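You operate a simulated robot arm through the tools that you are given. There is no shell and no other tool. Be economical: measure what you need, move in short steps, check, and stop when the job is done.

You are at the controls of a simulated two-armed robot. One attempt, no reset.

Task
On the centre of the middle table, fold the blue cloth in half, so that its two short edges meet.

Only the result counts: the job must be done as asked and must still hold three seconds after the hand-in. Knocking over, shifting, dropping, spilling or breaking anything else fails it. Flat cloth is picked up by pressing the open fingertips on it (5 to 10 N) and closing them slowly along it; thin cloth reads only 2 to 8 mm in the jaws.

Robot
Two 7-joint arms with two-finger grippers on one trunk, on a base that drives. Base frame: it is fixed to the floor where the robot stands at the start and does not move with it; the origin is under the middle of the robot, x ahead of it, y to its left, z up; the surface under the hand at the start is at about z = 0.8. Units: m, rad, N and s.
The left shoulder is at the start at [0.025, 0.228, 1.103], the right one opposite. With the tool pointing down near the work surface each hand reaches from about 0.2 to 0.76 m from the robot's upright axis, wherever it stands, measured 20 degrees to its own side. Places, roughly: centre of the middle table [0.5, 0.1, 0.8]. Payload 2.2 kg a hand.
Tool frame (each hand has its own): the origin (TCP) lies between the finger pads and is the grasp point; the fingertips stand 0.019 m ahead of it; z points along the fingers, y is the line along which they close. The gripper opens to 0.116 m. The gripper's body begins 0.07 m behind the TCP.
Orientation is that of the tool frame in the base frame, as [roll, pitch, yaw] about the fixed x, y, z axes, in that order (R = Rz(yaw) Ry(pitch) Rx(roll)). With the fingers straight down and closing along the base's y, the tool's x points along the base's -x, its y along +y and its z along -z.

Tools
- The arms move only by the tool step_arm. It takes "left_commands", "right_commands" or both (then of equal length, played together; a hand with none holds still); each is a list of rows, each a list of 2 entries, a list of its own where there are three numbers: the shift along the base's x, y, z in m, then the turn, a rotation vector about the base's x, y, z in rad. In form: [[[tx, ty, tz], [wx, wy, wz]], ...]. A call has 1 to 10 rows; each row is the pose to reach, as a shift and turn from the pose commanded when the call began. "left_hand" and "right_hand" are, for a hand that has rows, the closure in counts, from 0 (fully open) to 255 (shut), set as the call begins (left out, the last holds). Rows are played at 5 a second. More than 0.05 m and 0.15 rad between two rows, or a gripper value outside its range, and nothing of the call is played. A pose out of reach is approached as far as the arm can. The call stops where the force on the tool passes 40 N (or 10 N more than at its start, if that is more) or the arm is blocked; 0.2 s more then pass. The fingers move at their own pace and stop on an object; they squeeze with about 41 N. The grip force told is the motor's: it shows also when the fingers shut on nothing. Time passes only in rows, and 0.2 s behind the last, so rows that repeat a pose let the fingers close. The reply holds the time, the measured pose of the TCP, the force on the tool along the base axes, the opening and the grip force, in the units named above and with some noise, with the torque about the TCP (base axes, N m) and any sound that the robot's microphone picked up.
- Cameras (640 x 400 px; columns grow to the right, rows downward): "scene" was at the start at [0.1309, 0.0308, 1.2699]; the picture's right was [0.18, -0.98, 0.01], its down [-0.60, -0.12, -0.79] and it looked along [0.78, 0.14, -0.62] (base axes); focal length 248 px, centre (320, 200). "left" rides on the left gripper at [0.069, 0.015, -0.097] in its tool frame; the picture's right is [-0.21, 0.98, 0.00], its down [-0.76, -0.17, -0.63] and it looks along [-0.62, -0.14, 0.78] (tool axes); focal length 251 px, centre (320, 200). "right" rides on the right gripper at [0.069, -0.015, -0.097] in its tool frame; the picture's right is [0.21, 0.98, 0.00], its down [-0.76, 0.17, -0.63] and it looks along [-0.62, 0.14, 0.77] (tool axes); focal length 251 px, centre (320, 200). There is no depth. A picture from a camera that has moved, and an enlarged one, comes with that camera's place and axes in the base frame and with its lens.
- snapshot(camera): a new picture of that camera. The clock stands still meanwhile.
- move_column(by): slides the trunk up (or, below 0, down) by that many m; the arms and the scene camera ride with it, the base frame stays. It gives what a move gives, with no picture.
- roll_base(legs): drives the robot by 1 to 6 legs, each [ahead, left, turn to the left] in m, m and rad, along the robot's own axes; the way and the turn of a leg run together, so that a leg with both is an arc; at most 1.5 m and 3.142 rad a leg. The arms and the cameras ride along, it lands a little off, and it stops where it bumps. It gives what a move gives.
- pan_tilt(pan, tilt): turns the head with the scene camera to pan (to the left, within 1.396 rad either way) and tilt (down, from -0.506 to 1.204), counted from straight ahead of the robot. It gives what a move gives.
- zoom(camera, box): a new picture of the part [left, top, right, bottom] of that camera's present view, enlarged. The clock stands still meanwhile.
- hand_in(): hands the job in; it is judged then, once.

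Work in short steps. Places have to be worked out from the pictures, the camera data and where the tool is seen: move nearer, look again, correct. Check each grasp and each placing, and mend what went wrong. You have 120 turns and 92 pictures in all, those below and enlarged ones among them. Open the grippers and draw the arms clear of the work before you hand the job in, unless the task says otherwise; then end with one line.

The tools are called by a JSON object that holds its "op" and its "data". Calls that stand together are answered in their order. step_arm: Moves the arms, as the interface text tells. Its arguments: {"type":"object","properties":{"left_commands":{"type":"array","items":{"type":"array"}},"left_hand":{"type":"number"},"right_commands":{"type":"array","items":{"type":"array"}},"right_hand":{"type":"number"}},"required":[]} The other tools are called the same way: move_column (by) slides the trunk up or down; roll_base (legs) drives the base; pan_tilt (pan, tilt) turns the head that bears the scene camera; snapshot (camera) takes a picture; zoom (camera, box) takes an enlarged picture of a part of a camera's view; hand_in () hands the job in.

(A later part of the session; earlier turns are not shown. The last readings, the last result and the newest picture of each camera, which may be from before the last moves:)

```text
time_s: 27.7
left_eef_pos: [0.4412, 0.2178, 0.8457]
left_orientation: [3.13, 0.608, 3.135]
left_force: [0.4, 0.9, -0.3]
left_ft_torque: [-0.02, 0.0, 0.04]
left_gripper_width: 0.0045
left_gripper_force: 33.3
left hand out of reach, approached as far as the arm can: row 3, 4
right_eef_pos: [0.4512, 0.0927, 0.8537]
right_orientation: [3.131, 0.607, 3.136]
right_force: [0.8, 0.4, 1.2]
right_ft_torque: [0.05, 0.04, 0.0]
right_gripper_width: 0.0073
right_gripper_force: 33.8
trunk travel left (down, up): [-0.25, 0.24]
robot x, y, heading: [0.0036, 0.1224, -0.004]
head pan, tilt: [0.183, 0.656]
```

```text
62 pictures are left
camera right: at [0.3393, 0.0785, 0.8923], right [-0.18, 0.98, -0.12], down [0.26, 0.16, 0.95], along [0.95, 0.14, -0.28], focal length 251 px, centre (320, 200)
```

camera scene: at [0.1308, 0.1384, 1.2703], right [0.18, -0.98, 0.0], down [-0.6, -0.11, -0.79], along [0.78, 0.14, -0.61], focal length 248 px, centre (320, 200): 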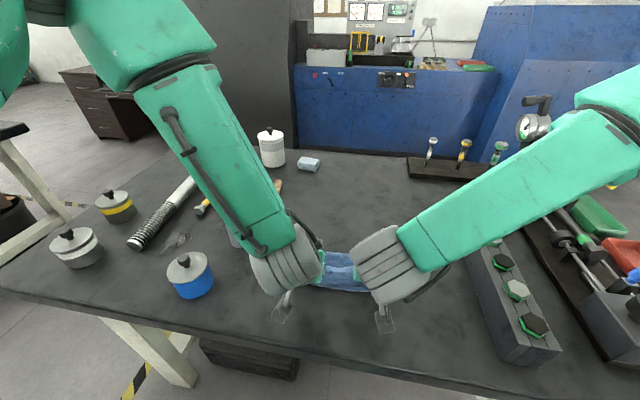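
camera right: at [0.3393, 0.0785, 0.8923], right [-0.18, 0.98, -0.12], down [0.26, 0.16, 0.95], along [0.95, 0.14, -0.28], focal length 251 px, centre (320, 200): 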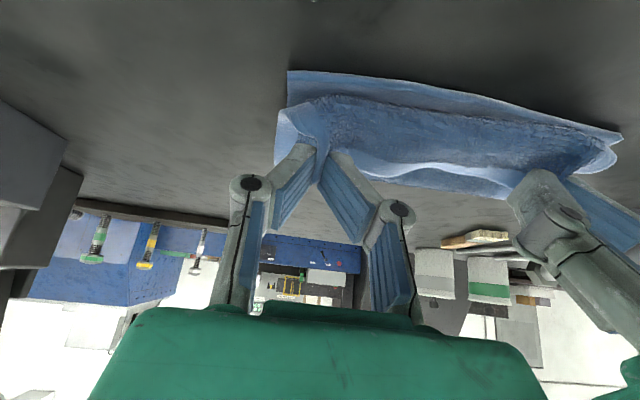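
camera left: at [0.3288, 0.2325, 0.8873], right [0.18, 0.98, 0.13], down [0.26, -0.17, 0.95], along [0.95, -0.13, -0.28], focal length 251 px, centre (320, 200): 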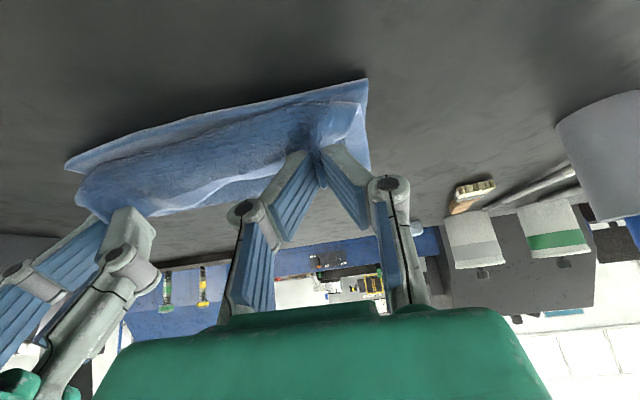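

The top layer is over, but its held edge curls upward/back in the jaws. There's clearance beneath the wrist cameras, so I'll tilt further (to ≈1.05 rad) at this height to turn the edge toward the robot.

{"op": "step_arm", "data": {"left_commands": [[[0.002, 0.001, 0.003], [0, -0.07, 0]], [[0.005, 0.002, 0.006], [0, -0.14, 0]], [[0.006, 0.003, 0.008], [0, -0.21, 0]], [[0.008, 0.004, 0.008], [0, -0.28, 0]], [[0.008, 0.004, 0.008], [0, -0.35, 0]], [[0.008, 0.004, 0.008], [0, -0.42, 0]], [[0.008, 0.004, 0.008], [0, -0.45, 0]], [[0.008, 0.004, 0.008], [0, -0.45, 0]]], "right_commands": [[[0, 0, 0], [0, -0.07, 0]], [[0, 0, 0], [0, -0.14, 0]], [[0, 0, 0], [0, -0.21, 0]], [[0, 0, 0], [0, -0.28, 0]], [[0, 0, 0], [0, -0.35, 0]], [[0, 0, 0], [0, -0.42, 0]], [[0, 0, 0], [0, -0.45, 0]], [[0, 0, 0], [0, -0.45, 0]]]}}

{"op": "snapshot", "data": {"camera": "left"}}

{"op": "snapshot", "data": {"camera": "right"}}

{"op": "snapshot", "data": {"camera": "scene"}}

```text
time_s: 29.5
left_eef_pos: [0.4492, 0.2219, 0.8533]
left_orientation: [3.128, 1.057, 3.134]
left_force: [0.3, -0.5, 0.8]
left_ft_torque: [-0.01, 0.0, 0.04]
left_gripper_width: 0.0044
left_gripper_force: 32.5
right_eef_pos: [0.4491, 0.0927, 0.8522]
right_orientation: [3.13, 1.057, 3.135]
right_force: [0.5, -0.6, 0.5]
right_ft_torque: [0.02, 0.07, 0.06]
right_gripper_width: 0.006
right_gripper_force: 33.9
trunk travel left (down, up): [-0.25, 0.24]
robot x, y, heading: [-0.0013, 0.1242, -0.002]
head pan, tilt: [0.183, 0.656]
```

```text
61 pictures are left
camera left: at [0.3312, 0.2364, 0.8421], right [0.1, 0.98, 0.19], down [-0.18, -0.17, 0.97], along [0.98, -0.13, 0.16], focal length 251 px, centre (320, 200)
```

left: 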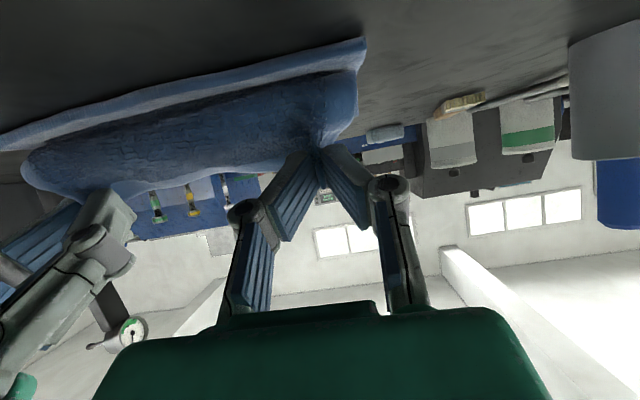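

```text
60 pictures are left
camera right: at [0.3313, 0.0781, 0.8384], right [-0.11, 0.98, -0.18], down [-0.18, 0.16, 0.97], along [0.98, 0.14, 0.16], focal length 251 px, centre (320, 200)
```

right: 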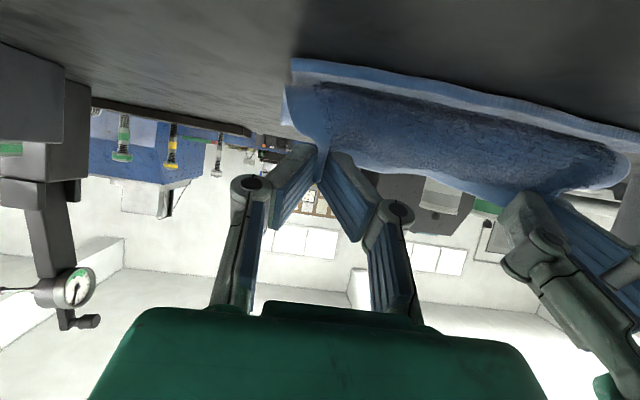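

```text
59 pictures are left
camera scene: at [0.1306, 0.1391, 1.2703], right [0.18, -0.98, 0.0], down [-0.6, -0.11, -0.79], along [0.78, 0.14, -0.61], focal length 248 px, centre (320, 200)
```

scene: 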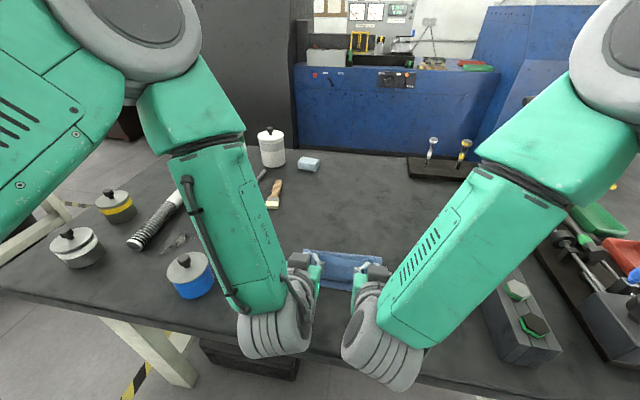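

Reach is fine at this tilt. I'll go a little higher and tilt to about 1.3 rad so the edge stands almost upright, leaning over the near edge before release.

{"op": "step_arm", "data": {"left_commands": [[[-0.002, 0, 0.004], [0, -0.05, 0]], [[-0.005, 0, 0.008], [0, -0.1, 0]], [[-0.008, 0, 0.012], [0, -0.15, 0]], [[-0.012, 0, 0.014], [0, -0.2, 0]], [[-0.016, 0, 0.014], [0, -0.25, 0]], [[-0.016, 0, 0.014], [0, -0.25, 0]]], "right_commands": [[[-0.002, 0, 0.004], [0, -0.05, 0]], [[-0.005, 0, 0.008], [0, -0.1, 0]], [[-0.008, 0, 0.012], [0, -0.15, 0]], [[-0.012, 0, 0.014], [0, -0.2, 0]], [[-0.016, 0, 0.014], [0, -0.25, 0]], [[-0.016, 0, 0.014], [0, -0.25, 0]]]}}

{"op": "snapshot", "data": {"camera": "left"}}

{"op": "zoom", "data": {"camera": "scene", "box": [260, 210, 420, 310]}}

```text
time_s: 30.9
left_eef_pos: [0.4338, 0.2223, 0.8677]
left_orientation: [3.122, 1.309, 3.126]
left_force: [-0.6, 0.5, -0.7]
left_ft_torque: [-0.02, -0.03, -0.01]
left_gripper_width: 0.0045
left_gripper_force: 33.7
right_eef_pos: [0.4325, 0.0915, 0.8668]
right_orientation: [3.125, 1.307, 3.131]
right_force: [-1.5, -0.2, 7.4]
right_ft_torque: [-0.09, 0.98, 0.08]
right_gripper_width: 0.004
right_gripper_force: 33.6
trunk travel left (down, up): [-0.25, 0.24]
robot x, y, heading: [-0.0003, 0.1231, -0.006]
head pan, tilt: [0.183, 0.656]
```

```text
58 pictures are left
camera left: at [0.3223, 0.2363, 0.8284], right [0.05, 0.98, 0.21], down [-0.41, -0.17, 0.89], along [0.91, -0.13, 0.39], focal length 251 px, centre (320, 200)
```

left: 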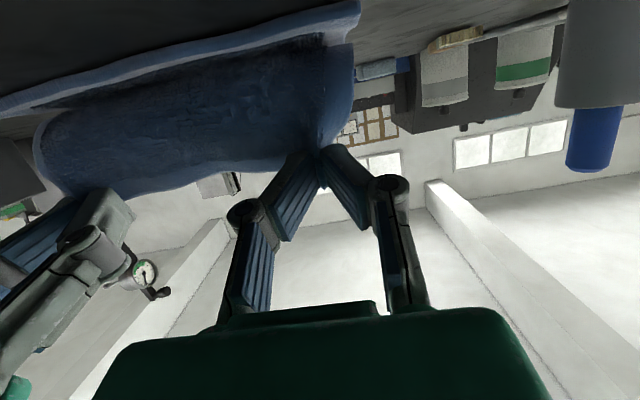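

```text
4.00 times, centred on (340, 260) of scene
camera zoom: at [0.1297, 0.1393, 1.2705], right [0.18, -0.98, 0.0], down [-0.6, -0.11, -0.79], along [0.78, 0.14, -0.61], focal length 994 px, centre (240, -40)
```

zoom: 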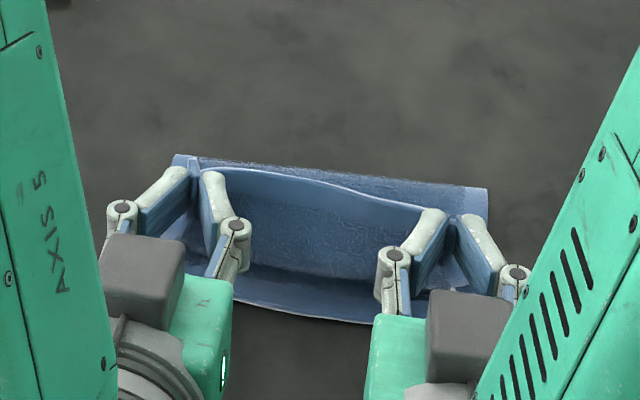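

The held edge now stands upright over the near part; the right wrist is just brushing the table (7 N). Lift 5 mm, then release.

{"op": "step_arm", "data": {"left_commands": [[[-0.002, 0, 0.006], [0, 0, 0]], [[-0.002, 0, 0.006], [0, 0, 0]]], "right_commands": [[[-0.002, 0, 0.006], [0, 0, 0]], [[-0.002, 0, 0.006], [0, 0, 0]]]}}

{"op": "step_arm", "data": {"left_commands": [[[0, 0, 0], [0, 0, 0]], [[0, 0, 0], [0, 0, 0]], [[0, 0, 0], [0, 0, 0]], [[0, 0, 0], [0, 0, 0]]], "right_commands": [[[0, 0, 0], [0, 0, 0]], [[0, 0, 0], [0, 0, 0]], [[0, 0, 0], [0, 0, 0]], [[0, 0, 0], [0, 0, 0]]], "left_hand": 200, "right_hand": 200}}

{"op": "snapshot", "data": {"camera": "left"}}

{"op": "zoom", "data": {"camera": "scene", "box": [260, 210, 420, 310]}}

```text
time_s: 31.5
left_eef_pos: [0.4327, 0.221, 0.8745]
left_orientation: [3.12, 1.306, 3.128]
left_force: [0.4, -0.3, 0.7]
left_ft_torque: [-0.01, -0.01, 0.01]
left_gripper_width: 0.0042
left_gripper_force: 33.3
right_eef_pos: [0.4313, 0.0921, 0.8718]
right_orientation: [3.125, 1.306, 3.129]
right_force: [-0.6, 0.3, -1.1]
right_ft_torque: [-0.01, 0.0, 0.08]
right_gripper_width: 0.004
right_gripper_force: 33.2
trunk travel left (down, up): [-0.25, 0.24]
robot x, y, heading: [-0.0007, 0.124, 0.002]
head pan, tilt: [0.183, 0.656]
```

```text
time_s: 32.5
left_eef_pos: [0.4343, 0.2218, 0.8738]
left_orientation: [3.121, 1.306, 3.126]
left_force: [0.6, -0.5, -0.4]
left_ft_torque: [0.01, -0.02, 0.01]
left_gripper_width: 0.0253
left_gripper_force: 0.1
right_eef_pos: [0.4321, 0.0919, 0.8717]
right_orientation: [3.123, 1.307, 3.129]
right_force: [0.3, 0.7, -0.6]
right_ft_torque: [0.0, -0.01, 0.02]
right_gripper_width: 0.0252
right_gripper_force: 0.0
trunk travel left (down, up): [-0.25, 0.24]
robot x, y, heading: [-0.0004, 0.1197, 0.002]
head pan, tilt: [0.183, 0.656]
```

```text
56 pictures are left
camera left: at [0.3209, 0.2362, 0.8339], right [0.05, 0.98, 0.21], down [-0.41, -0.17, 0.89], along [0.91, -0.13, 0.39], focal length 251 px, centre (320, 200)
```

left: 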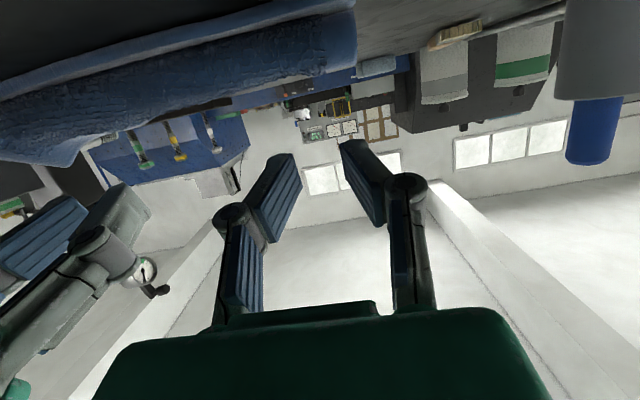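

```text
4.00 times, centred on (340, 260) of scene
camera zoom: at [0.1304, 0.1393, 1.2703], right [0.18, -0.98, 0.0], down [-0.6, -0.11, -0.79], along [0.78, 0.14, -0.61], focal length 994 px, centre (240, -40)
```

zoom: 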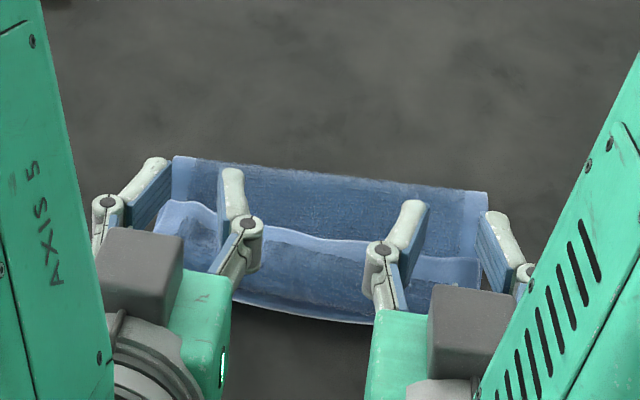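

Released. Lifting both hands straight up clear of the cloth to see the result.

{"op": "step_arm", "data": {"left_commands": [[[-0.005, 0, 0.02], [0, 0, 0]], [[-0.01, 0, 0.05], [0, 0.1, 0]], [[-0.01, 0.02, 0.09], [0, 0.24, 0]], [[-0.01, 0.04, 0.13], [0, 0.38, 0]], [[-0.01, 0.07, 0.17], [0, 0.52, 0]], [[-0.01, 0.1, 0.2], [0, 0.66, 0]], [[-0.01, 0.13, 0.23], [0, 0.8, 0]], [[-0.01, 0.15, 0.23], [0, 0.94, 0]]], "right_commands": [[[-0.005, 0, 0.02], [0, 0, 0]], [[-0.01, 0, 0.05], [0, 0.1, 0]], [[-0.01, -0.02, 0.09], [0, 0.24, 0]], [[-0.01, -0.04, 0.13], [0, 0.38, 0]], [[-0.01, -0.07, 0.17], [0, 0.52, 0]], [[-0.01, -0.1, 0.2], [0, 0.66, 0]], [[-0.01, -0.13, 0.23], [0, 0.8, 0]], [[-0.01, -0.15, 0.23], [0, 0.94, 0]]]}}

{"op": "zoom", "data": {"camera": "scene", "box": [260, 210, 420, 310]}}

{"op": "snapshot", "data": {"camera": "scene"}}

```text
time_s: 34.3
left_eef_pos: [0.4257, 0.3693, 1.1044]
left_orientation: [3.135, 0.364, 3.138]
left_force: [0.0, 1.2, 0.4]
left_ft_torque: [-0.01, 0.03, 0.01]
left_gripper_width: 0.0251
left_gripper_force: 0.1
right_eef_pos: [0.4255, -0.0606, 1.1011]
right_orientation: [3.131, 0.361, 3.136]
right_force: [0.3, -0.3, -0.9]
right_ft_torque: [0.04, 0.04, 0.01]
right_gripper_width: 0.025
right_gripper_force: 0.0
trunk travel left (down, up): [-0.25, 0.24]
robot x, y, heading: [0.0008, 0.1212, -0.002]
head pan, tilt: [0.183, 0.656]
```

```text
4.00 times, centred on (340, 260) of scene
camera zoom: at [0.1316, 0.1364, 1.2701], right [0.18, -0.98, 0.0], down [-0.6, -0.11, -0.79], along [0.78, 0.14, -0.61], focal length 994 px, centre (240, -40)
```

zoom: 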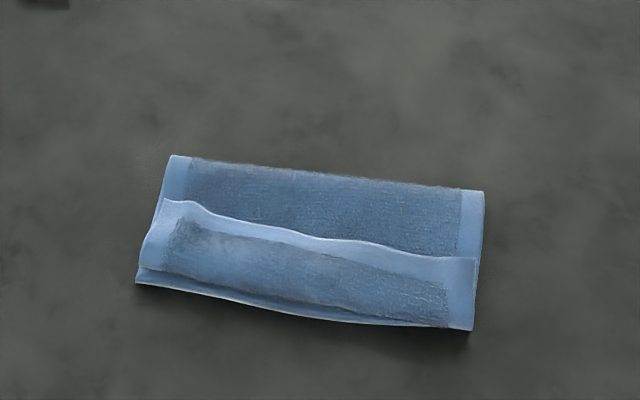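

```text
53 pictures are left
camera scene: at [0.1316, 0.1364, 1.2701], right [0.18, -0.98, 0.0], down [-0.6, -0.11, -0.79], along [0.78, 0.14, -0.61], focal length 248 px, centre (320, 200)
```

scene: 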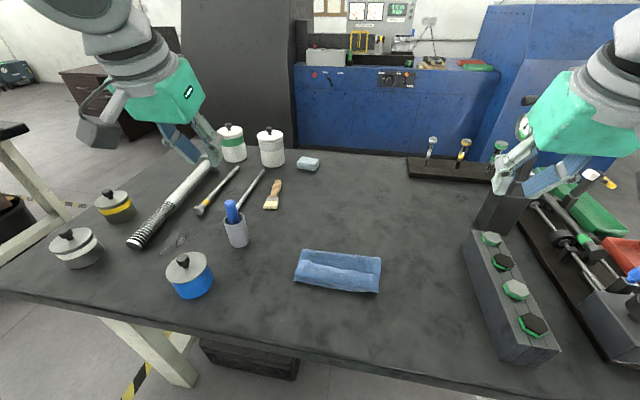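

The top layer landed with its last ~4 cm folded back on itself (edge at x≈0.48 instead of 0.44). I'll regrip that edge at both corners and this time carry it further toward −x before releasing. First, hands above it for a close look.

{"op": "step_arm", "data": {"left_commands": [[[0.006, -0.014, -0.015], [0, 0.04, 0]], [[0.012, -0.028, -0.03], [0, 0.08, 0]], [[0.018, -0.042, -0.05], [0, 0.12, 0]], [[0.024, -0.056, -0.07], [0, 0.16, 0]], [[0.03, -0.07, -0.09], [0, 0.2, 0]], [[0.036, -0.084, -0.11], [0, 0.24, 0]], [[0.042, -0.098, -0.13], [0, 0.28, 0]], [[0.048, -0.112, -0.15], [0, 0.32, 0]], [[0.054, -0.126, -0.17], [0, 0.364, 0]], [[0.06, -0.141, -0.185], [0, 0.364, 0]]], "right_commands": [[[0.005, 0.015, -0.015], [0, 0.04, 0]], [[0.01, 0.03, -0.03], [0, 0.08, 0]], [[0.015, 0.045, -0.05], [0, 0.12, 0]], [[0.02, 0.06, -0.07], [0, 0.16, 0]], [[0.025, 0.075, -0.09], [0, 0.2, 0]], [[0.03, 0.09, -0.11], [0, 0.24, 0]], [[0.036, 0.105, -0.13], [0, 0.28, 0]], [[0.042, 0.12, -0.15], [0, 0.32, 0]], [[0.047, 0.135, -0.165], [0, 0.361, 0]], [[0.052, 0.148, -0.181], [0, 0.361, 0]]]}}

{"op": "step_arm", "data": {"left_commands": [[[0, 0, 0], [0, 0, 0]], [[0, 0, 0], [0, 0, 0]], [[0, 0, 0], [0, 0, 0]], [[0, 0, 0], [0, 0, 0]]]}}

{"op": "snapshot", "data": {"camera": "left"}}

{"op": "snapshot", "data": {"camera": "right"}}

```text
time_s: 36.5
left_eef_pos: [0.4849, 0.2304, 0.9188]
left_orientation: [3.135, 0.002, 3.135]
left_force: [0.5, 1.4, 0.5]
left_ft_torque: [-0.01, 0.02, 0.05]
left_gripper_width: 0.0251
left_gripper_force: 0.0
right_eef_pos: [0.4739, 0.0885, 0.9206]
right_orientation: [3.135, 0.003, 3.138]
right_force: [0.4, -0.6, 0.2]
right_ft_torque: [0.03, 0.04, -0.01]
right_gripper_width: 0.0249
right_gripper_force: 0.1
trunk travel left (down, up): [-0.25, 0.24]
robot x, y, heading: [-0.0002, 0.1246, 0.002]
head pan, tilt: [0.183, 0.656]
```

```text
time_s: 37.5
left_eef_pos: [0.4841, 0.2314, 0.9189]
left_orientation: [3.133, 0.002, 3.137]
left_force: [0.3, -0.3, -0.7]
left_ft_torque: [0.02, -0.01, -0.01]
left_gripper_width: 0.0249
left_gripper_force: 0.0
right_eef_pos: [0.4721, 0.0893, 0.9207]
right_orientation: [3.134, 0.004, 3.139]
right_force: [-0.4, -0.2, -0.4]
right_ft_torque: [0.04, -0.03, 0.0]
right_gripper_width: 0.0249
right_gripper_force: 0.0
trunk travel left (down, up): [-0.25, 0.24]
robot x, y, heading: [-0.002, 0.1233, -0.001]
head pan, tilt: [0.183, 0.656]
```

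```text
52 pictures are left
camera left: at [0.4137, 0.2456, 1.0167], right [0.22, 0.98, 0.01], down [0.75, -0.17, 0.63], along [0.62, -0.13, -0.77], focal length 251 px, centre (320, 200)
```

left: 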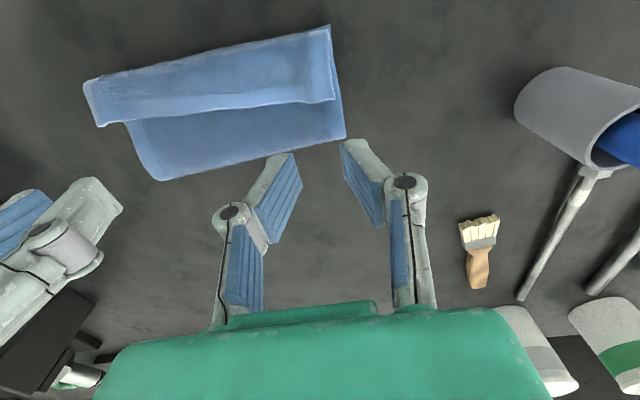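

```text
51 pictures are left
camera right: at [0.4031, 0.0744, 1.0172], right [-0.21, 0.98, 0.01], down [0.75, 0.16, 0.64], along [0.62, 0.14, -0.77], focal length 251 px, centre (320, 200)
```

right: 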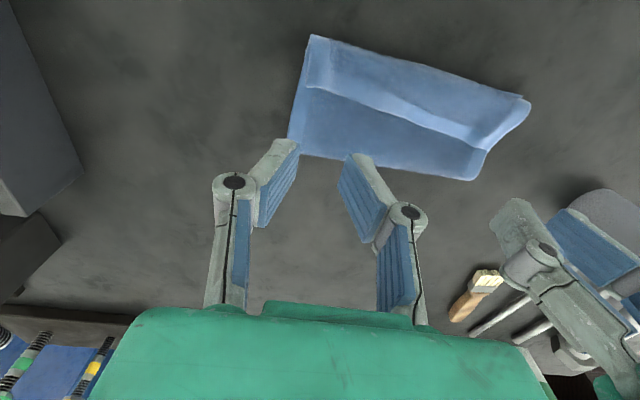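

The flap edge sits at x≈0.481 (left) and ≈0.463 (right). To turn the edge right over this time, I'll regrip it with the wrists leaning forward (tilt −0.6), so that the following swing turns it ~110°. Approaching above the flap corners.

{"op": "step_arm", "data": {"left_commands": [[[-0.001, -0.001, -0.005], [0, 0.1, 0]], [[-0.002, -0.001, -0.01], [0, 0.2, 0]], [[-0.003, -0.002, -0.02], [0, 0.3, 0]], [[-0.004, -0.003, -0.03], [0, 0.4, 0]], [[-0.006, -0.004, -0.045], [0, 0.5, 0]], [[-0.008, -0.004, -0.06], [0, 0.6, 0]], [[-0.008, -0.004, -0.07], [0, 0.6, 0]], [[-0.008, -0.004, -0.07], [0, 0.6, 0]]], "right_commands": [[[-0.002, 0.001, -0.005], [0, 0.1, 0]], [[-0.004, 0.002, -0.01], [0, 0.2, 0]], [[-0.007, 0.003, -0.02], [0, 0.3, 0]], [[-0.01, 0.004, -0.03], [0, 0.4, 0]], [[-0.012, 0.005, -0.045], [0, 0.5, 0]], [[-0.014, 0.006, -0.06], [0, 0.6, 0]], [[-0.014, 0.006, -0.072], [0, 0.6, 0]], [[-0.014, 0.006, -0.072], [0, 0.6, 0]]]}}

{"op": "snapshot", "data": {"camera": "left"}}

{"op": "snapshot", "data": {"camera": "right"}}

{"op": "zoom", "data": {"camera": "scene", "box": [260, 210, 420, 310]}}

```text
time_s: 39.3
left_eef_pos: [0.4743, 0.2244, 0.8482]
left_orientation: [3.138, -0.599, 3.136]
left_force: [-0.6, 0.2, -0.6]
left_ft_torque: [0.0, 0.05, 0.0]
left_gripper_width: 0.0254
left_gripper_force: 0.1
right_eef_pos: [0.4592, 0.0969, 0.8476]
right_orientation: [3.139, -0.593, 3.141]
right_force: [-0.3, 0.1, -0.1]
right_ft_torque: [-0.01, -0.01, 0.04]
right_gripper_width: 0.0253
right_gripper_force: 0.0
trunk travel left (down, up): [-0.25, 0.24]
robot x, y, heading: [0.0028, 0.1185, -0.001]
head pan, tilt: [0.183, 0.656]
```

```text
50 pictures are left
camera left: at [0.4709, 0.2396, 0.969], right [0.18, 0.98, -0.12], down [0.98, -0.17, 0.1], along [0.07, -0.13, -0.99], focal length 251 px, centre (320, 200)
```

left: 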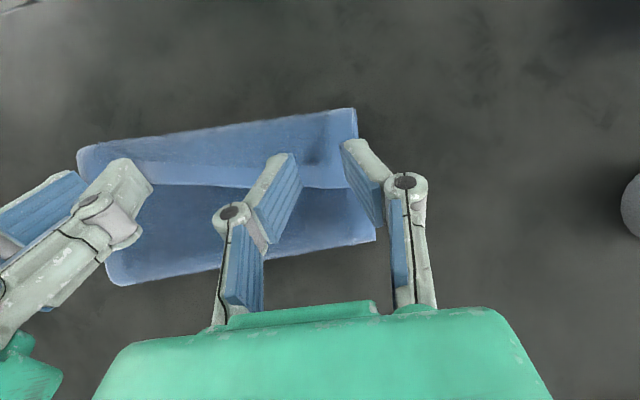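

```text
49 pictures are left
camera right: at [0.4553, 0.0824, 0.9663], right [-0.17, 0.98, 0.12], down [0.98, 0.16, 0.1], along [0.08, 0.14, -0.99], focal length 251 px, centre (320, 200)
```

right: 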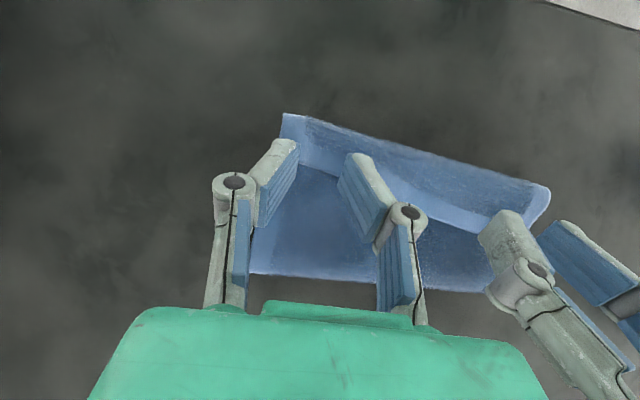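

```text
4.00 times, centred on (340, 260) of scene
camera zoom: at [0.1326, 0.1384, 1.2701], right [0.18, -0.98, 0.0], down [-0.6, -0.11, -0.79], along [0.78, 0.14, -0.61], focal length 994 px, centre (240, -40)
```

zoom: 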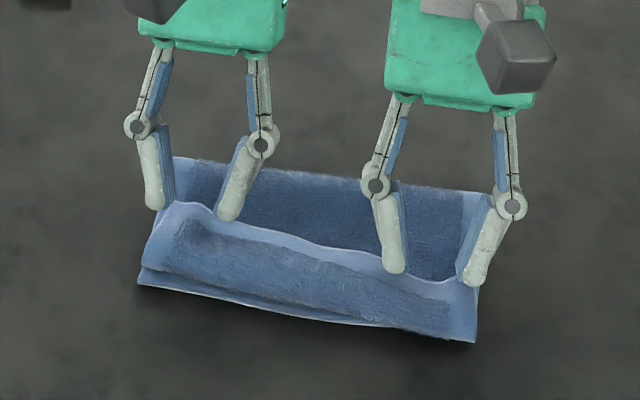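

From this near-nadir view the flap edge is x≈0.476 at the left and ≈0.447 at the right. Shifting left −5 mm and right −17 mm in x, then lowering slowly to contact.

{"op": "step_arm", "data": {"left_commands": [[[-0.002, 0, 0], [0, 0, 0]], [[-0.004, 0, 0], [0, 0, 0]], [[-0.005, 0, 0], [0, 0, 0]], [[-0.005, 0, -0.006], [0, 0, 0]], [[-0.005, 0, -0.01], [0, 0, 0]], [[-0.005, 0, -0.013], [0, 0, 0]], [[-0.005, 0, -0.016], [0, 0, 0]], [[-0.005, 0, -0.018], [0, 0, 0]], [[-0.005, 0, -0.018], [0, 0, 0]]], "right_commands": [[[-0.006, 0, 0], [0, 0, 0]], [[-0.012, 0, 0], [0, 0, 0]], [[-0.017, 0, 0], [0, 0, 0]], [[-0.017, 0, -0.006], [0, 0, 0]], [[-0.017, 0, -0.01], [0, 0, 0]], [[-0.017, 0, -0.013], [0, 0, 0]], [[-0.017, 0, -0.016], [0, 0, 0]], [[-0.017, 0, -0.018], [0, 0, 0]], [[-0.017, 0, -0.018], [0, 0, 0]]]}}

{"op": "snapshot", "data": {"camera": "left"}}

{"op": "snapshot", "data": {"camera": "right"}}

{"op": "zoom", "data": {"camera": "scene", "box": [260, 210, 420, 310]}}

```text
time_s: 41.3
left_eef_pos: [0.4706, 0.2262, 0.8307]
left_orientation: [3.14, -0.596, 3.136]
left_force: [-0.3, 0.6, 2.5]
left_ft_torque: [-0.02, 0.03, 0.03]
left_gripper_width: 0.0249
left_gripper_force: 0.1
right_eef_pos: [0.4437, 0.0951, 0.8297]
right_orientation: [3.138, -0.594, 3.136]
right_force: [0.0, 0.9, 0.0]
right_ft_torque: [0.01, -0.02, -0.03]
right_gripper_width: 0.0249
right_gripper_force: 0.1
trunk travel left (down, up): [-0.25, 0.24]
robot x, y, heading: [0.0025, 0.1189, -0.001]
head pan, tilt: [0.183, 0.656]
```

```text
47 pictures are left
camera left: at [0.4665, 0.2406, 0.9507], right [0.18, 0.98, -0.12], down [0.98, -0.17, 0.1], along [0.07, -0.13, -0.99], focal length 251 px, centre (320, 200)
```

left: 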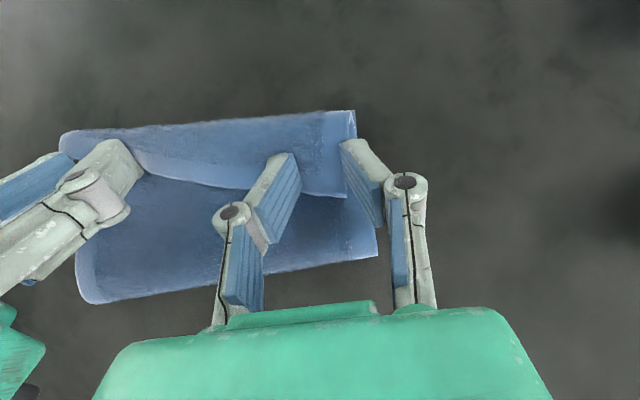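

```text
46 pictures are left
camera right: at [0.4398, 0.0812, 0.9492], right [-0.17, 0.98, 0.12], down [0.98, 0.16, 0.1], along [0.08, 0.14, -0.99], focal length 251 px, centre (320, 200)
```

right: 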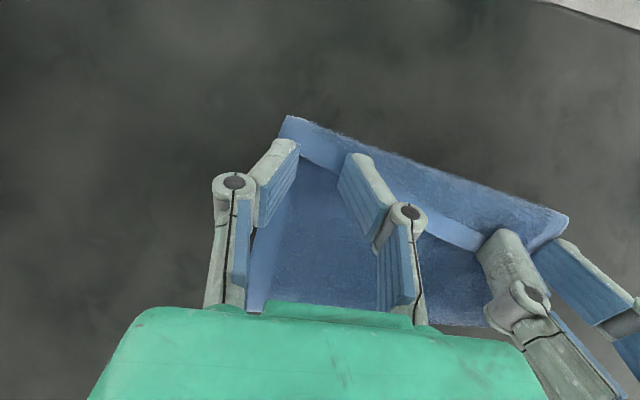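

```text
4.00 times, centred on (340, 260) of scene
camera zoom: at [0.1318, 0.1384, 1.2702], right [0.18, -0.98, 0.0], down [-0.6, -0.11, -0.79], along [0.78, 0.14, -0.61], focal length 994 px, centre (240, -40)
```

zoom: 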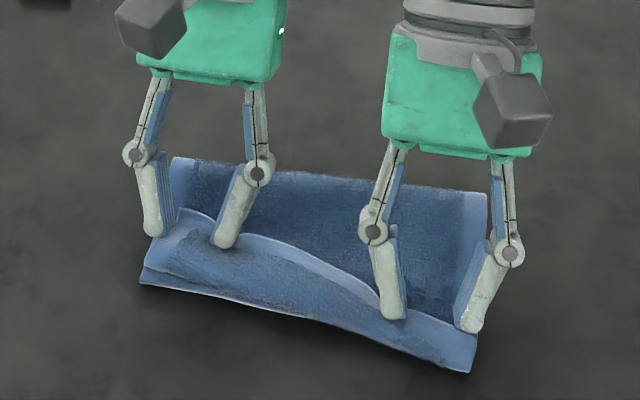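

The right hand brushed the flap and dragged it (flap edge there now ≈0.431). Lifting the right hand a little, moving it −17 mm, and lowering again; the left is well placed.

{"op": "step_arm", "data": {"right_commands": [[[0, 0, 0.012], [0, 0, 0]], [[-0.004, 0, 0.02], [0, 0, 0]], [[-0.01, 0, 0.02], [0, 0, 0]], [[-0.017, 0, 0.02], [0, 0, 0]], [[-0.017, 0, 0.012], [0, 0, 0]], [[-0.017, 0, 0.006], [0, 0, 0]], [[-0.017, 0, 0.002], [0, 0, 0]], [[-0.017, 0, -0.001], [0, 0, 0]], [[-0.017, 0, -0.001], [0, 0, 0]]]}}

{"op": "snapshot", "data": {"camera": "right"}}

{"op": "zoom", "data": {"camera": "scene", "box": [260, 220, 420, 320]}}

```text
time_s: 43.3
left_eef_pos: [0.4709, 0.2266, 0.8307]
left_orientation: [3.139, -0.598, 3.135]
left_force: [-1.9, 0.5, 3.0]
left_ft_torque: [-0.04, 0.05, 0.0]
left_gripper_width: 0.0248
left_gripper_force: 0.0
right_eef_pos: [0.4253, 0.0954, 0.8314]
right_orientation: [3.136, -0.596, 3.136]
right_force: [0.3, 0.1, 0.4]
right_ft_torque: [0.02, 0.01, 0.02]
right_gripper_width: 0.0252
right_gripper_force: 0.2
trunk travel left (down, up): [-0.25, 0.24]
robot x, y, heading: [0.0007, 0.1219, -0.002]
head pan, tilt: [0.183, 0.656]
```

```text
44 pictures are left
camera right: at [0.4221, 0.0812, 0.9496], right [-0.17, 0.98, 0.12], down [0.98, 0.16, 0.1], along [0.08, 0.14, -0.99], focal length 251 px, centre (320, 200)
```

right: 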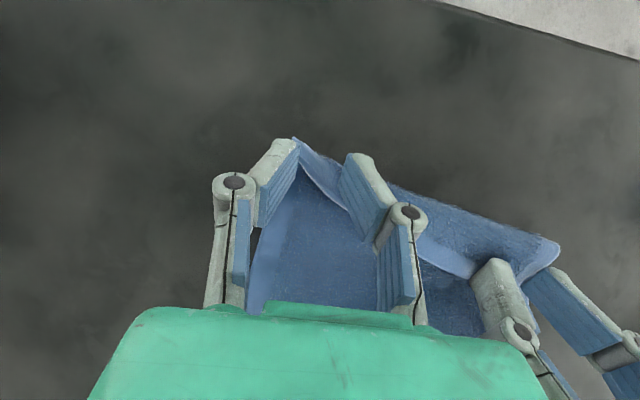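

```text
4.00 times, centred on (340, 270) of scene
camera zoom: at [0.1318, 0.1384, 1.2702], right [0.18, -0.98, 0.0], down [-0.6, -0.11, -0.79], along [0.78, 0.14, -0.61], focal length 994 px, centre (240, -80)
```

zoom: 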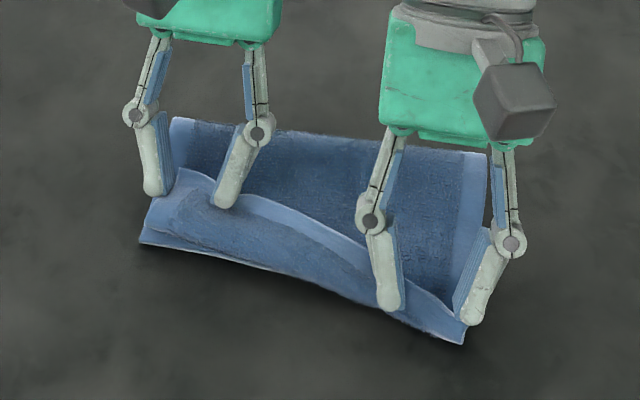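

The right flap corner is now between the right jaws. Pressing both a bit more and closing slowly.

{"op": "step_arm", "data": {"left_commands": [[[0, 0, -0.001], [0, 0, 0]], [[0, 0, -0.002], [0, 0, 0]], [[0, 0, -0.002], [0, 0, 0]]], "right_commands": [[[0, 0, -0.003], [0, 0, 0]], [[0, 0, -0.006], [0, 0, 0]], [[0, 0, -0.006], [0, 0, 0]]]}}

```text
time_s: 44.1
left_eef_pos: [0.469, 0.2264, 0.8297]
left_orientation: [3.138, -0.597, 3.136]
left_force: [1.0, -0.7, 7.2]
left_ft_torque: [-0.08, 0.01, 0.0]
left_gripper_width: 0.0258
left_gripper_force: 0.5
right_eef_pos: [0.4245, 0.0946, 0.8258]
right_orientation: [3.138, -0.595, 3.139]
right_force: [-0.5, 0.6, 10.3]
right_ft_torque: [0.0, 0.03, 0.01]
right_gripper_width: 0.0266
right_gripper_force: 0.2
trunk travel left (down, up): [-0.25, 0.24]
robot x, y, heading: [-0.0027, 0.1225, -0.001]
head pan, tilt: [0.183, 0.656]
```

Contact forces of 7 and 10 N are good; closing in stages.

{"op": "step_arm", "data": {"left_commands": [[[0, 0, 0], [0, 0, 0]], [[0, 0, 0], [0, 0, 0]]], "right_commands": [[[0, 0, 0], [0, 0, 0]], [[0, 0, 0], [0, 0, 0]]], "left_hand": 212, "right_hand": 212}}

{"op": "step_arm", "data": {"left_commands": [[[0, 0, 0], [0, 0, 0]], [[0, 0, 0], [0, 0, 0]]], "right_commands": [[[0, 0, 0.001], [0, 0, 0]], [[0, 0, 0.001], [0, 0, 0]]], "left_hand": 226, "right_hand": 226}}

{"op": "step_arm", "data": {"left_commands": [[[0, 0, 0], [0, 0, 0]], [[0, 0, 0], [0, 0, 0]]], "right_commands": [[[0, 0, 0], [0, 0, 0]], [[0, 0, 0], [0, 0, 0]]], "left_hand": 240, "right_hand": 240}}

{"op": "step_arm", "data": {"left_commands": [[[0, 0, 0], [0, 0, 0]], [[0, 0, 0], [0, 0, 0]], [[0, 0, 0], [0, 0, 0]]], "right_commands": [[[0, 0, 0], [0, 0, 0]], [[0, 0, 0], [0, 0, 0]], [[0, 0, 0], [0, 0, 0]]], "left_hand": 255, "right_hand": 255}}

{"op": "snapshot", "data": {"camera": "right"}}

{"op": "snapshot", "data": {"camera": "left"}}

{"op": "zoom", "data": {"camera": "scene", "box": [260, 220, 420, 320]}}

```text
time_s: 44.7
left_eef_pos: [0.4692, 0.2264, 0.8289]
left_orientation: [3.137, -0.599, 3.137]
left_force: [-2.0, -0.8, 7.9]
left_ft_torque: [-0.1, 0.03, -0.02]
left_gripper_width: 0.0198
left_gripper_force: 0.1
right_eef_pos: [0.4257, 0.0947, 0.8244]
right_orientation: [3.139, -0.593, 3.137]
right_force: [0.9, 0.5, 9.6]
right_ft_torque: [0.04, 0.04, -0.01]
right_gripper_width: 0.0214
right_gripper_force: 0.0
trunk travel left (down, up): [-0.25, 0.24]
robot x, y, heading: [0.0018, 0.1264, -0.001]
head pan, tilt: [0.183, 0.656]
```

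```text
time_s: 45.3
left_eef_pos: [0.4685, 0.2264, 0.8283]
left_orientation: [3.138, -0.597, 3.138]
left_force: [-1.8, -1.5, 7.8]
left_ft_torque: [-0.17, 0.02, 0.01]
left_gripper_width: 0.0138
left_gripper_force: 0.2
right_eef_pos: [0.4261, 0.0955, 0.8262]
right_orientation: [3.139, -0.592, 3.138]
right_force: [1.0, -0.5, 11.2]
right_ft_torque: [0.12, -0.02, -0.02]
right_gripper_width: 0.014
right_gripper_force: 0.4
trunk travel left (down, up): [-0.25, 0.24]
robot x, y, heading: [-0.0033, 0.1227, -0.003]
head pan, tilt: [0.183, 0.656]
```

```text
time_s: 45.9
left_eef_pos: [0.469, 0.2262, 0.8285]
left_orientation: [3.138, -0.596, 3.136]
left_force: [-1.4, -2.1, 5.8]
left_ft_torque: [-0.16, 0.06, 0.09]
left_gripper_width: 0.0095
left_gripper_force: 2.0
right_eef_pos: [0.4245, 0.0957, 0.8256]
right_orientation: [3.137, -0.595, 3.139]
right_force: [0.2, 2.8, 12.1]
right_ft_torque: [0.3, 0.04, -0.08]
right_gripper_width: 0.0098
right_gripper_force: 1.9
trunk travel left (down, up): [-0.25, 0.24]
robot x, y, heading: [0.002, 0.1217, -0.003]
head pan, tilt: [0.183, 0.656]
```

```text
time_s: 46.7
left_eef_pos: [0.4689, 0.2272, 0.8289]
left_orientation: [3.138, -0.598, 3.137]
left_force: [-1.2, -6.6, 5.0]
left_ft_torque: [-0.18, 0.03, 0.01]
left_gripper_width: 0.005
left_gripper_force: 33.1
right_eef_pos: [0.4253, 0.0964, 0.8252]
right_orientation: [3.136, -0.593, 3.137]
right_force: [2.7, 7.8, 16.4]
right_ft_torque: [0.29, -0.08, -0.03]
right_gripper_width: 0.0051
right_gripper_force: 34.1
trunk travel left (down, up): [-0.25, 0.24]
robot x, y, heading: [0.0031, 0.1232, -0.001]
head pan, tilt: [0.183, 0.656]
```

```text
42 pictures are left
camera right: at [0.4217, 0.0813, 0.944], right [-0.17, 0.98, 0.12], down [0.98, 0.16, 0.1], along [0.08, 0.14, -0.99], focal length 251 px, centre (320, 200)
```

right: 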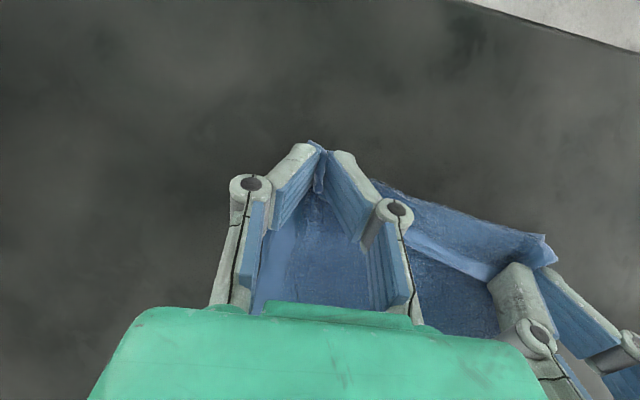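

```text
41 pictures are left
camera left: at [0.4654, 0.2403, 0.9486], right [0.18, 0.98, -0.12], down [0.98, -0.17, 0.1], along [0.07, -0.13, -0.99], focal length 251 px, centre (320, 200)
```

left: 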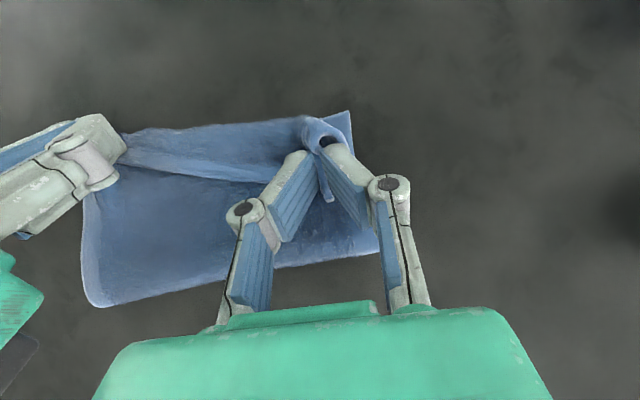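

```text
4.00 times, centred on (340, 270) of scene
camera zoom: at [0.1302, 0.1384, 1.2705], right [0.18, -0.98, 0.0], down [-0.6, -0.11, -0.79], along [0.78, 0.14, -0.61], focal length 994 px, centre (240, -80)
```

zoom: 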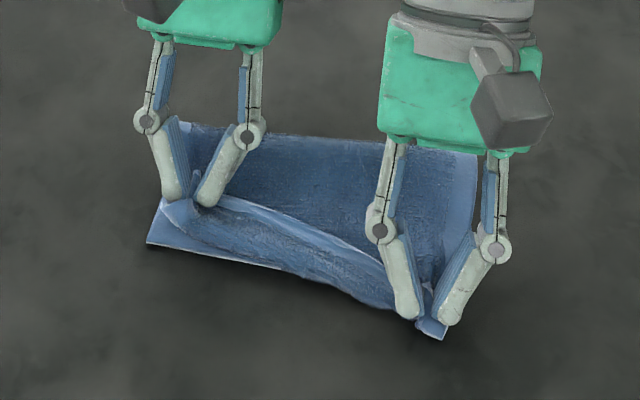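

Both jaws hold ~5 mm of cloth. Lifting slowly 4 cm to see which layers come along.

{"op": "step_arm", "data": {"left_commands": [[[0, 0, 0.008], [0, 0, 0]], [[0, 0, 0.016], [0, 0, 0]], [[0, 0, 0.024], [0, 0, 0]], [[0, 0, 0.032], [0, 0, 0]], [[0, 0, 0.04], [0, 0, 0]], [[0, 0, 0.04], [0, 0, 0]]], "right_commands": [[[0.002, 0, 0.008], [0, 0, 0]], [[0.005, 0, 0.016], [0, 0, 0]], [[0.008, 0, 0.024], [0, 0, 0]], [[0.012, 0, 0.034], [0, 0, 0]], [[0.016, 0, 0.044], [0, 0, 0]], [[0.016, 0, 0.044], [0, 0, 0]]]}}

{"op": "snapshot", "data": {"camera": "right"}}

{"op": "zoom", "data": {"camera": "scene", "box": [260, 220, 420, 320]}}

```text
time_s: 48.1
left_eef_pos: [0.4685, 0.2256, 0.87]
left_orientation: [3.138, -0.597, 3.138]
left_force: [0.2, -3.9, -0.9]
left_ft_torque: [-0.05, 0.03, 0.01]
left_gripper_width: 0.0048
left_gripper_force: 33.7
right_eef_pos: [0.4423, 0.0948, 0.8686]
right_orientation: [3.139, -0.595, 3.137]
right_force: [0.5, 2.1, 0.0]
right_ft_torque: [0.03, 0.0, 0.01]
right_gripper_width: 0.0052
right_gripper_force: 33.7
trunk travel left (down, up): [-0.25, 0.24]
robot x, y, heading: [-0.0017, 0.1237, -0.0]
head pan, tilt: [0.183, 0.656]
```

```text
39 pictures are left
camera right: at [0.4387, 0.0808, 0.9868], right [-0.17, 0.98, 0.12], down [0.98, 0.16, 0.1], along [0.08, 0.14, -0.99], focal length 251 px, centre (320, 200)
```

right: 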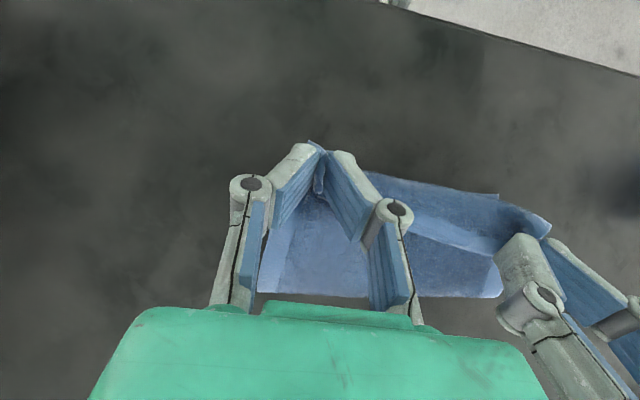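

```text
4.00 times, centred on (340, 270) of scene
camera zoom: at [0.1324, 0.1383, 1.2701], right [0.18, -0.98, 0.0], down [-0.6, -0.11, -0.79], along [0.78, 0.14, -0.61], focal length 994 px, centre (240, -80)
```

zoom: 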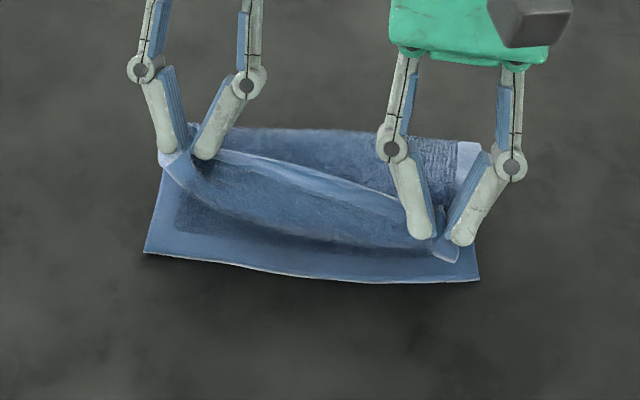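

Only the top layer is held; the bottom layer's near edge lies free and straight at x≈0.435–0.45. Now raising to unroll the top layer while swinging the wrists back.

{"op": "step_arm", "data": {"left_commands": [[[0.005, 0, 0.006], [0, -0.1, 0]], [[0.01, 0, 0.012], [0, -0.2, 0]], [[0.015, 0, 0.018], [0, -0.3, 0]], [[0.02, 0, 0.024], [0, -0.4, 0]], [[0.025, 0, 0.03], [0, -0.5, 0]], [[0.03, 0, 0.034], [0, -0.6, 0]], [[0.032, 0, 0.036], [0, -0.7, 0]], [[0.032, 0, 0.036], [0, -0.8, 0]], [[0.032, 0, 0.036], [0, -0.8, 0]]], "right_commands": [[[0.008, 0, 0.006], [0, -0.1, 0]], [[0.016, 0, 0.012], [0, -0.2, 0]], [[0.024, 0, 0.018], [0, -0.3, 0]], [[0.032, 0, 0.024], [0, -0.4, 0]], [[0.04, 0, 0.03], [0, -0.5, 0]], [[0.048, 0, 0.035], [0, -0.6, 0]], [[0.056, 0, 0.037], [0, -0.7, 0]], [[0.058, 0, 0.037], [0, -0.8, 0]], [[0.058, 0, 0.037], [0, -0.8, 0]]]}}

{"op": "zoom", "data": {"camera": "scene", "box": [260, 200, 420, 300]}}

{"op": "snapshot", "data": {"camera": "left"}}

```text
time_s: 50.1
left_eef_pos: [0.5028, 0.226, 0.9056]
left_orientation: [3.139, 0.204, -3.141]
left_force: [0.5, -3.1, -0.4]
left_ft_torque: [-0.08, 0.01, 0.0]
left_gripper_width: 0.0047
left_gripper_force: 33.3
right_eef_pos: [0.4999, 0.0955, 0.9047]
right_orientation: [3.134, 0.206, 3.137]
right_force: [0.0, 3.4, -0.6]
right_ft_torque: [0.03, 0.04, 0.0]
right_gripper_width: 0.0052
right_gripper_force: 34.0
trunk travel left (down, up): [-0.25, 0.24]
robot x, y, heading: [-0.0003, 0.1242, 0.001]
head pan, tilt: [0.183, 0.656]
```

```text
4.00 times, centred on (340, 250) of scene
camera zoom: at [0.1319, 0.1379, 1.2701], right [0.18, -0.98, 0.0], down [-0.6, -0.11, -0.79], along [0.78, 0.14, -0.61], focal length 994 px, centre (240, 0)
```

zoom: 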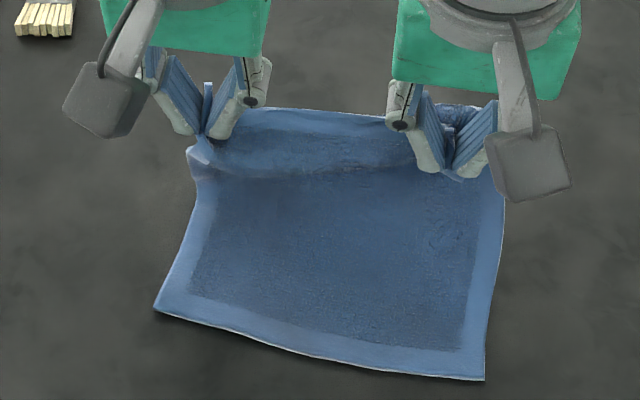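

```text
36 pictures are left
camera left: at [0.4145, 0.2409, 0.988], right [0.21, 0.98, 0.05], down [0.61, -0.17, 0.77], along [0.76, -0.13, -0.63], focal length 251 px, centre (320, 200)
```

left: 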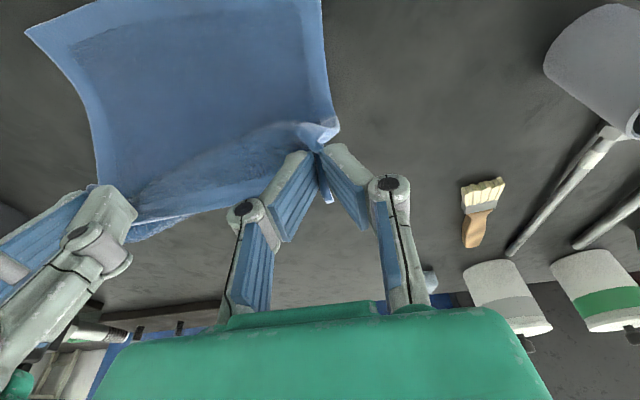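

The top layer is standing up again with its edge in the jaws. Now swinging over toward the near edge with the full backward tilt.

{"op": "step_arm", "data": {"left_commands": [[[-0.005, 0, 0], [0, -0.11, 0]], [[-0.01, 0, 0], [0, -0.22, 0]], [[-0.015, 0, 0], [0, -0.33, 0]], [[-0.02, 0, -0.002], [0, -0.44, 0]], [[-0.025, 0, -0.005], [0, -0.55, 0]], [[-0.03, 0, -0.01], [0, -0.66, 0]], [[-0.035, 0, -0.015], [0, -0.77, 0]], [[-0.04, 0, -0.021], [0, -0.88, 0]], [[-0.045, 0, -0.028], [0, -0.99, 0]], [[-0.048, 0, -0.034], [0, -1.1, 0]]], "right_commands": [[[-0.005, 0, 0], [0, -0.11, 0]], [[-0.01, 0, 0], [0, -0.22, 0]], [[-0.015, 0, 0], [0, -0.33, 0]], [[-0.02, 0, -0.002], [0, -0.44, 0]], [[-0.025, 0, -0.005], [0, -0.55, 0]], [[-0.03, 0, -0.01], [0, -0.66, 0]], [[-0.034, 0, -0.015], [0, -0.77, 0]], [[-0.038, 0, -0.021], [0, -0.88, 0]], [[-0.042, 0, -0.028], [0, -0.99, 0]], [[-0.045, 0, -0.033], [0, -1.1, 0]]]}}

{"op": "zoom", "data": {"camera": "scene", "box": [260, 210, 420, 310]}}

{"op": "snapshot", "data": {"camera": "left"}}

{"op": "snapshot", "data": {"camera": "right"}}

```text
time_s: 51.4
left_eef_pos: [0.4633, 0.2513, 0.8983]
left_orientation: [3.068, 0.475, -3.056]
left_force: [1.6, -26.4, 4.1]
left_ft_torque: [-0.52, -0.13, -0.35]
left_gripper_width: 0.0053
left_gripper_force: 34.1
left hand out of reach, approached as far as the arm can: row 3, 4, 5
right_eef_pos: [0.4642, 0.1075, 0.9019]
right_orientation: [3.11, 0.812, -3.132]
right_force: [-2.4, 26.6, -4.5]
right_ft_torque: [-0.03, 0.11, 0.63]
right_gripper_width: 0.006
right_gripper_force: 34.6
trunk travel left (down, up): [-0.25, 0.24]
robot x, y, heading: [-0.0003, 0.1208, 0.0]
head pan, tilt: [0.183, 0.656]
stopped in row 6 (right hand): the force on the tool passed its limit at 51 N (the readings are from after the stop); the commanded pose is now the measured one
```

```text
4.00 times, centred on (340, 260) of scene
camera zoom: at [0.1297, 0.14, 1.2704], right [0.18, -0.98, 0.0], down [-0.6, -0.11, -0.79], along [0.78, 0.14, -0.61], focal length 994 px, centre (240, -40)
```

zoom: 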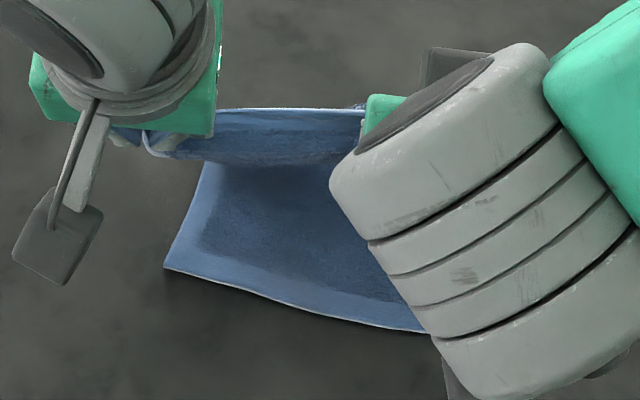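

```text
34 pictures are left
camera left: at [0.3556, 0.2492, 0.955], right [0.08, 0.98, 0.16], down [0.41, -0.18, 0.9], along [0.91, 0.0, -0.41], focal length 251 px, centre (320, 200)
```

left: 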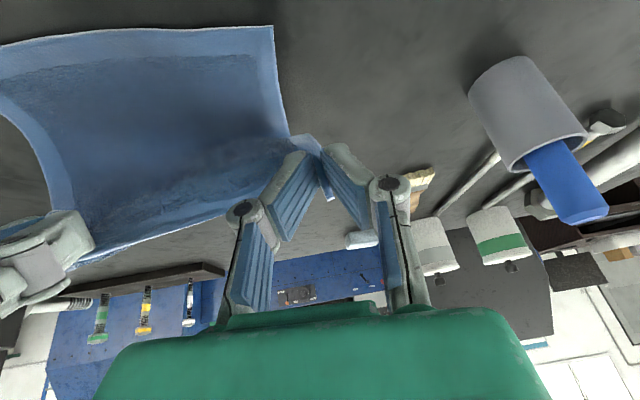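

```text
33 pictures are left
camera right: at [0.3473, 0.0896, 0.9182], right [-0.18, 0.97, -0.14], down [0.06, 0.15, 0.99], along [0.98, 0.17, -0.08], focal length 251 px, centre (320, 200)
```

right: 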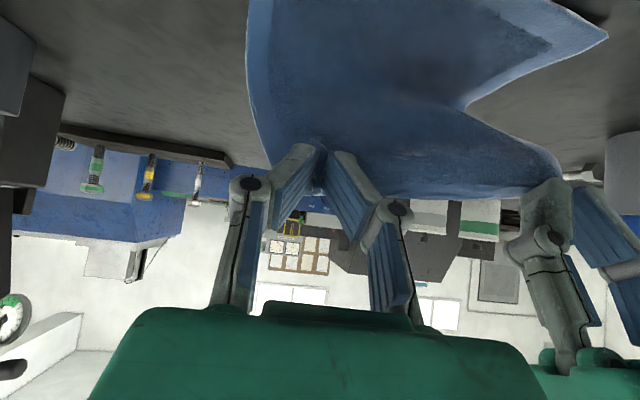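

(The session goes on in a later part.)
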